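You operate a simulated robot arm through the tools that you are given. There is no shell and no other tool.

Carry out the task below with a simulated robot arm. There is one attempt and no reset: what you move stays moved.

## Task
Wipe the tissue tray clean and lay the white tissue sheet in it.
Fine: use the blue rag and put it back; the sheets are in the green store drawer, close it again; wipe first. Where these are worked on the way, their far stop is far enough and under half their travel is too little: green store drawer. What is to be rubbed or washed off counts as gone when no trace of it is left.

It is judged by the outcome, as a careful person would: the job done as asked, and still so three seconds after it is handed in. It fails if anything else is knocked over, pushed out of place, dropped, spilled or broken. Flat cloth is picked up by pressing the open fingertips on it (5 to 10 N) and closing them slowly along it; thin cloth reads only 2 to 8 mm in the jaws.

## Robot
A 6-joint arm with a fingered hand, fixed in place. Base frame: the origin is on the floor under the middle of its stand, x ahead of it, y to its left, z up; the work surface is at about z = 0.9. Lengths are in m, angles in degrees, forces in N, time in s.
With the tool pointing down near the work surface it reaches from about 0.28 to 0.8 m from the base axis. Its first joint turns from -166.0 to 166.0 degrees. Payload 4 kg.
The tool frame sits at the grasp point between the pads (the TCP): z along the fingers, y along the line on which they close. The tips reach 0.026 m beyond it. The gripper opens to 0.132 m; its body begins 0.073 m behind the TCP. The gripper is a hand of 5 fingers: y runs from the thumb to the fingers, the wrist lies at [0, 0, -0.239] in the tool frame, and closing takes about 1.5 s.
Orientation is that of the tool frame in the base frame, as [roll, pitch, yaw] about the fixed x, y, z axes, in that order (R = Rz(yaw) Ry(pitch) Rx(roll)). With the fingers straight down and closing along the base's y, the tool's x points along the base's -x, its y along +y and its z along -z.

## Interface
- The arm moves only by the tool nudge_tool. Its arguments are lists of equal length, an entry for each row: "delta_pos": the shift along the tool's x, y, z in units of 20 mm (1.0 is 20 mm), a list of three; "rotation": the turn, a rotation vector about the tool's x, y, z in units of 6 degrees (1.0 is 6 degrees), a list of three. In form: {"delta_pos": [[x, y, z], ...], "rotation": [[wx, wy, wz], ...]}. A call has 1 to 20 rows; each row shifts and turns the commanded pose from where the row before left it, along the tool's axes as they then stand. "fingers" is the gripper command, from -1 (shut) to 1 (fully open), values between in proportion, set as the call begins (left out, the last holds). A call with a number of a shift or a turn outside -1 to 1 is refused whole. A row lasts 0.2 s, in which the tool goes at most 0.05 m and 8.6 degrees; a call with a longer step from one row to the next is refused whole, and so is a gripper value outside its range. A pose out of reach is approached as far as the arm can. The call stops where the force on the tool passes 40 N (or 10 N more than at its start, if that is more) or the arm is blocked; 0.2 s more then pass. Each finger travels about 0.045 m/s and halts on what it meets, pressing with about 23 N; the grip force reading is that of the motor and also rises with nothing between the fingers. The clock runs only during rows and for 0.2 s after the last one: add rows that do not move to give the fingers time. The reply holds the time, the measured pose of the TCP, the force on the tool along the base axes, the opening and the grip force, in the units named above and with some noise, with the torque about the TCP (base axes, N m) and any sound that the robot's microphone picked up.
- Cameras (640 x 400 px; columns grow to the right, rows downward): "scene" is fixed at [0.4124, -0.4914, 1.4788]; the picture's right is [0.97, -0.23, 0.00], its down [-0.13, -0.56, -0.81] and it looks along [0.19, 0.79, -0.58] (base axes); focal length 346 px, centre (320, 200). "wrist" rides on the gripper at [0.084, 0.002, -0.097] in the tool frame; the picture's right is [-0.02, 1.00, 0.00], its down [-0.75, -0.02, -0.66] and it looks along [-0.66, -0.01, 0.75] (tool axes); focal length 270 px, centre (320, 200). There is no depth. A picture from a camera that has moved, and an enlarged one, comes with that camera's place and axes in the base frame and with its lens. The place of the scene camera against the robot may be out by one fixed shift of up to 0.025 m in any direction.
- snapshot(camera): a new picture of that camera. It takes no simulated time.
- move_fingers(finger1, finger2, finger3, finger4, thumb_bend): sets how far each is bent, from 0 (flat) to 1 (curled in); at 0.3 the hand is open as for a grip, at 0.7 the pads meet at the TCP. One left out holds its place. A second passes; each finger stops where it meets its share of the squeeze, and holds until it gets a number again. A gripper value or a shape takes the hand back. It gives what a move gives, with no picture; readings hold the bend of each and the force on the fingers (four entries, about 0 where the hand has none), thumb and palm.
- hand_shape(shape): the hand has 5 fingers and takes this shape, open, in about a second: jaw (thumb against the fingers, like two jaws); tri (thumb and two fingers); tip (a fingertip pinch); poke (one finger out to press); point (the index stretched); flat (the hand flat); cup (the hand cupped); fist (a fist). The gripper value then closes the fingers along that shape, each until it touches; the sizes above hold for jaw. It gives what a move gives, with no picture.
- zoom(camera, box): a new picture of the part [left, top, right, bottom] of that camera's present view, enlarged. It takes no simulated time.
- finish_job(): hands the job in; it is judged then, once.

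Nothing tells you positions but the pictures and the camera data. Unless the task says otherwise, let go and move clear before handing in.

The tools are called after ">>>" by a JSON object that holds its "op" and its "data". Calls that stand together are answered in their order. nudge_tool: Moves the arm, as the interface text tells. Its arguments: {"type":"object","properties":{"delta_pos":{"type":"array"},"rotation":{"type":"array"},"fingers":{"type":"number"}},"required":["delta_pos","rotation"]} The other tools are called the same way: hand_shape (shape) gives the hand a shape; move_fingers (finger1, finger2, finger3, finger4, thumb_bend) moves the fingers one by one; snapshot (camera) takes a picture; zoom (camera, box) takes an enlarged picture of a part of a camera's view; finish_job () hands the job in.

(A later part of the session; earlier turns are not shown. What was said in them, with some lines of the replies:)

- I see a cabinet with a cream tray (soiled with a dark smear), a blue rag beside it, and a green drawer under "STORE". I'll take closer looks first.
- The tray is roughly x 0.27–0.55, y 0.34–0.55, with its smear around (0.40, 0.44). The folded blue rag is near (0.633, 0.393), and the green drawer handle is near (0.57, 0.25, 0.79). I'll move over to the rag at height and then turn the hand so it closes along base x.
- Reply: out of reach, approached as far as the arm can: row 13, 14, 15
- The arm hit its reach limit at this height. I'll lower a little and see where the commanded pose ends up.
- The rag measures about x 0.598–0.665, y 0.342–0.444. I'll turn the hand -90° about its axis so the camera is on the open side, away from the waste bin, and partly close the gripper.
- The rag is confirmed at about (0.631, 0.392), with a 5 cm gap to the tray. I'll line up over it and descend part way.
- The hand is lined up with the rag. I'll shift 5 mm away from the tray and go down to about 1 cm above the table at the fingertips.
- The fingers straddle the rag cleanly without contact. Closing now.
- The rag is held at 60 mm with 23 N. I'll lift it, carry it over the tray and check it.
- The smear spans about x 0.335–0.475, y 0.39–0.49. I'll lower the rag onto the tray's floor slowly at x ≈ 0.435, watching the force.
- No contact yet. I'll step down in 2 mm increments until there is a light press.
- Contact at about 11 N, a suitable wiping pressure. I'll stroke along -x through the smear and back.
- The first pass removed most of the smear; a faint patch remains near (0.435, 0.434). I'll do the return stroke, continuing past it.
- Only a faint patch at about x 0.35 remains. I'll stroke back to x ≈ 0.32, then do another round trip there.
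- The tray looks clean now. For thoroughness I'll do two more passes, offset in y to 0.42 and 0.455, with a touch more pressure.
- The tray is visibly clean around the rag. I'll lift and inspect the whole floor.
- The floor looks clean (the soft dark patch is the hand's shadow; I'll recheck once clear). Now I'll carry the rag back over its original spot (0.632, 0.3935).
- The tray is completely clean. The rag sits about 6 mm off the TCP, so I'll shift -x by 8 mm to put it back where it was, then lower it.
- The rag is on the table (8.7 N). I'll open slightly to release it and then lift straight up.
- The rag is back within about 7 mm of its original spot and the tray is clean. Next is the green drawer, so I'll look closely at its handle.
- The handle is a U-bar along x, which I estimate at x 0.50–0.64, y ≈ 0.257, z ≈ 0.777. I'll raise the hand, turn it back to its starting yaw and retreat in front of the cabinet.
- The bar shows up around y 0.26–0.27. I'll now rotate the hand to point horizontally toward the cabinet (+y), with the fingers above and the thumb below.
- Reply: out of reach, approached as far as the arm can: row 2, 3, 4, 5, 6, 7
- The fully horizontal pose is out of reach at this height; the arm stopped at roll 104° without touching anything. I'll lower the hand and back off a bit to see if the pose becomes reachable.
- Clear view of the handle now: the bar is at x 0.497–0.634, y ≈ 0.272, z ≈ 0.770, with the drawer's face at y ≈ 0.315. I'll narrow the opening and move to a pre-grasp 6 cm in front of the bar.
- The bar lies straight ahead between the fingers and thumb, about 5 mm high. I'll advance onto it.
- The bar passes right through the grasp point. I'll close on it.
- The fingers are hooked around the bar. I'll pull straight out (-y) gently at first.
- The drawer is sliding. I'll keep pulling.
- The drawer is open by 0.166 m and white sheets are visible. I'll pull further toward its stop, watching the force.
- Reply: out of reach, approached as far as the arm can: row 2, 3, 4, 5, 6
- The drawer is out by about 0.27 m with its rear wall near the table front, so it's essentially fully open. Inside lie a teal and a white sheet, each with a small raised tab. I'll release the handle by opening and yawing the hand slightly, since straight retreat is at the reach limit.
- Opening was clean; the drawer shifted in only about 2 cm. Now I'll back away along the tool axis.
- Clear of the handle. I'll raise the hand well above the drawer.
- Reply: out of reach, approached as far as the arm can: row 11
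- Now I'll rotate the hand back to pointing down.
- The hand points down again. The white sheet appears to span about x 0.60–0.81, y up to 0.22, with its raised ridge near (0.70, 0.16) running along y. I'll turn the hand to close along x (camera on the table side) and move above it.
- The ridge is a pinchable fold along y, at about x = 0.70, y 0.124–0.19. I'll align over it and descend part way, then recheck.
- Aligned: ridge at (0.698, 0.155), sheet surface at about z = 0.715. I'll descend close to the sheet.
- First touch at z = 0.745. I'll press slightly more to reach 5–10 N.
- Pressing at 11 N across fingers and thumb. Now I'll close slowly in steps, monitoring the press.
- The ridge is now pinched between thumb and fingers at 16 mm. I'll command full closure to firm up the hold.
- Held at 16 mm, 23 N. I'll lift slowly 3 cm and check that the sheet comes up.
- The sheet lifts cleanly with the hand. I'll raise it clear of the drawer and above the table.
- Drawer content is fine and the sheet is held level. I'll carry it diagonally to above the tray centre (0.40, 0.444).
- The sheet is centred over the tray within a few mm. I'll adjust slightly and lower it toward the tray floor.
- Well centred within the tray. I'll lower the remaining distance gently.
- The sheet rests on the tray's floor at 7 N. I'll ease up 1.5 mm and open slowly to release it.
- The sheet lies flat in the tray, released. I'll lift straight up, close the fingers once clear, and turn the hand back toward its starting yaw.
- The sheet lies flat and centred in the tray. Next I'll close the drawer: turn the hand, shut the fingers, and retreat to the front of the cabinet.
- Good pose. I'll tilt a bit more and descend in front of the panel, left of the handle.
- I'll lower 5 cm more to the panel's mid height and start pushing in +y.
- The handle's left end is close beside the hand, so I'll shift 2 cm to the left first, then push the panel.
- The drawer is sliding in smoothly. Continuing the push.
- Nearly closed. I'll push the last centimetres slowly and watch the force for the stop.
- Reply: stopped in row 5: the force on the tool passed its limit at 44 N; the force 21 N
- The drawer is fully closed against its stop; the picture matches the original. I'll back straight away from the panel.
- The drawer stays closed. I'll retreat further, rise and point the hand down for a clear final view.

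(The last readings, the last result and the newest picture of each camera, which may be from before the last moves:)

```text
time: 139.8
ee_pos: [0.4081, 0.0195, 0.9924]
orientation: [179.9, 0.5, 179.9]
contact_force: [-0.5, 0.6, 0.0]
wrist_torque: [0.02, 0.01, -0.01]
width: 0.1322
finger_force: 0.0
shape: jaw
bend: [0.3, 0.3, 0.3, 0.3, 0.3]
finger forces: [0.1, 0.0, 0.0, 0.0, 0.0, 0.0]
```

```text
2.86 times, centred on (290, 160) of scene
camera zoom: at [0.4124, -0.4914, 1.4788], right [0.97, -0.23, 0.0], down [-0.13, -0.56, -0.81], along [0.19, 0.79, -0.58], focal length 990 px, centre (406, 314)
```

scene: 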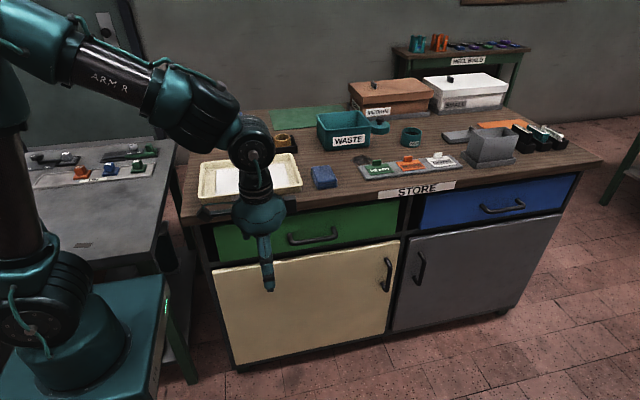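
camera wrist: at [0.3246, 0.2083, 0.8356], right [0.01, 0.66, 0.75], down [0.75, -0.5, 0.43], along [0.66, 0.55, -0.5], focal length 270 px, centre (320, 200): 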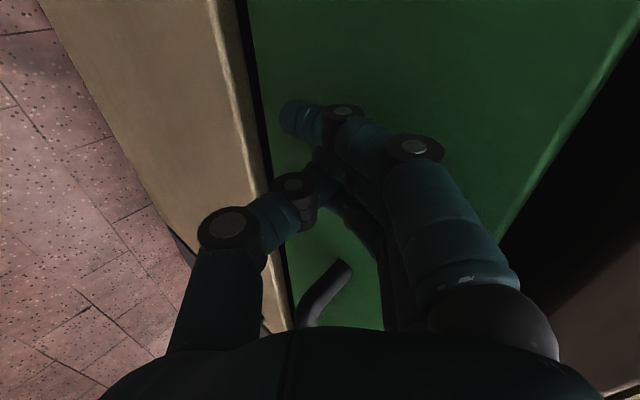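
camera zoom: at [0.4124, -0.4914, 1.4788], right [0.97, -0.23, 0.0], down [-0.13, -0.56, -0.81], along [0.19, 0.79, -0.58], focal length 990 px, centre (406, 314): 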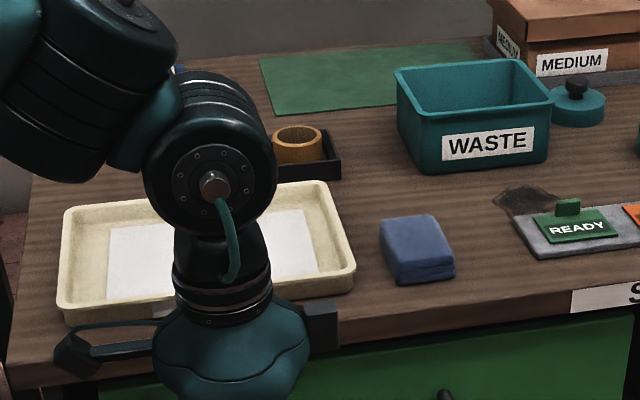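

>>> {"op": "zoom", "data": {"camera": "scene", "box": [190, 180, 420, 280]}}

>>> {"op": "zoom", "data": {"camera": "scene", "box": [340, 90, 600, 250]}}

```text
2.78 times, centred on (305, 230) of scene
camera zoom: at [0.4124, -0.4914, 1.4788], right [0.97, -0.23, 0.0], down [-0.13, -0.56, -0.81], along [0.19, 0.79, -0.58], focal length 964 px, centre (362, 116)
```

zoom: 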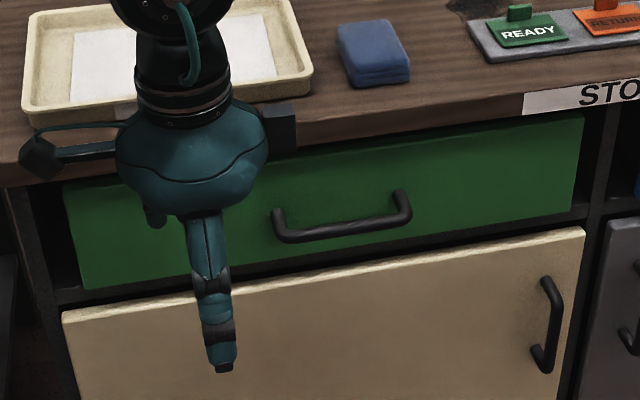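

```text
2.46 times, centred on (470, 170) of scene
camera zoom: at [0.4124, -0.4914, 1.4788], right [0.97, -0.23, 0.0], down [-0.13, -0.56, -0.81], along [0.19, 0.79, -0.58], focal length 853 px, centre (-49, 274)
```

zoom: 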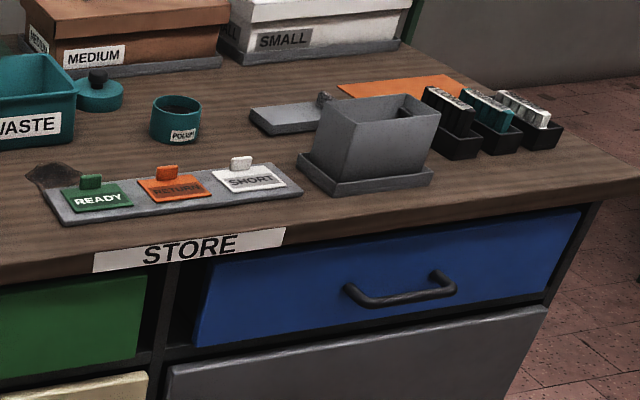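

The final views look right: the tray is wiped clean with the white sheet flat inside it. The rag is back in its place, within about 7 mm. The green drawer is fully shut and nothing else has moved. The hand is open and clear, so I'm handing the job in.

>>> {"op": "finish_job", "data": {}}

```text
The job is handed in.
```

The job is done and handed in. The tray was wiped first, and the white tissue sheet now lies flat and centred in it.

- **Wiping:** I made several passes with the blue rag. No trace of the smear showed in the camera views before the sheet went in.
- **Rag:** It is back in its place, about 7 mm to the left of where it started.
- **Drawer:** I pulled the green store drawer most of the way out, took the one white sheet, and pushed it shut until it hit its stop. The teal sheet stayed inside.
- **Everything else:** The final pictures show nothing else moved or knocked over. The hand is open and clear of the table.
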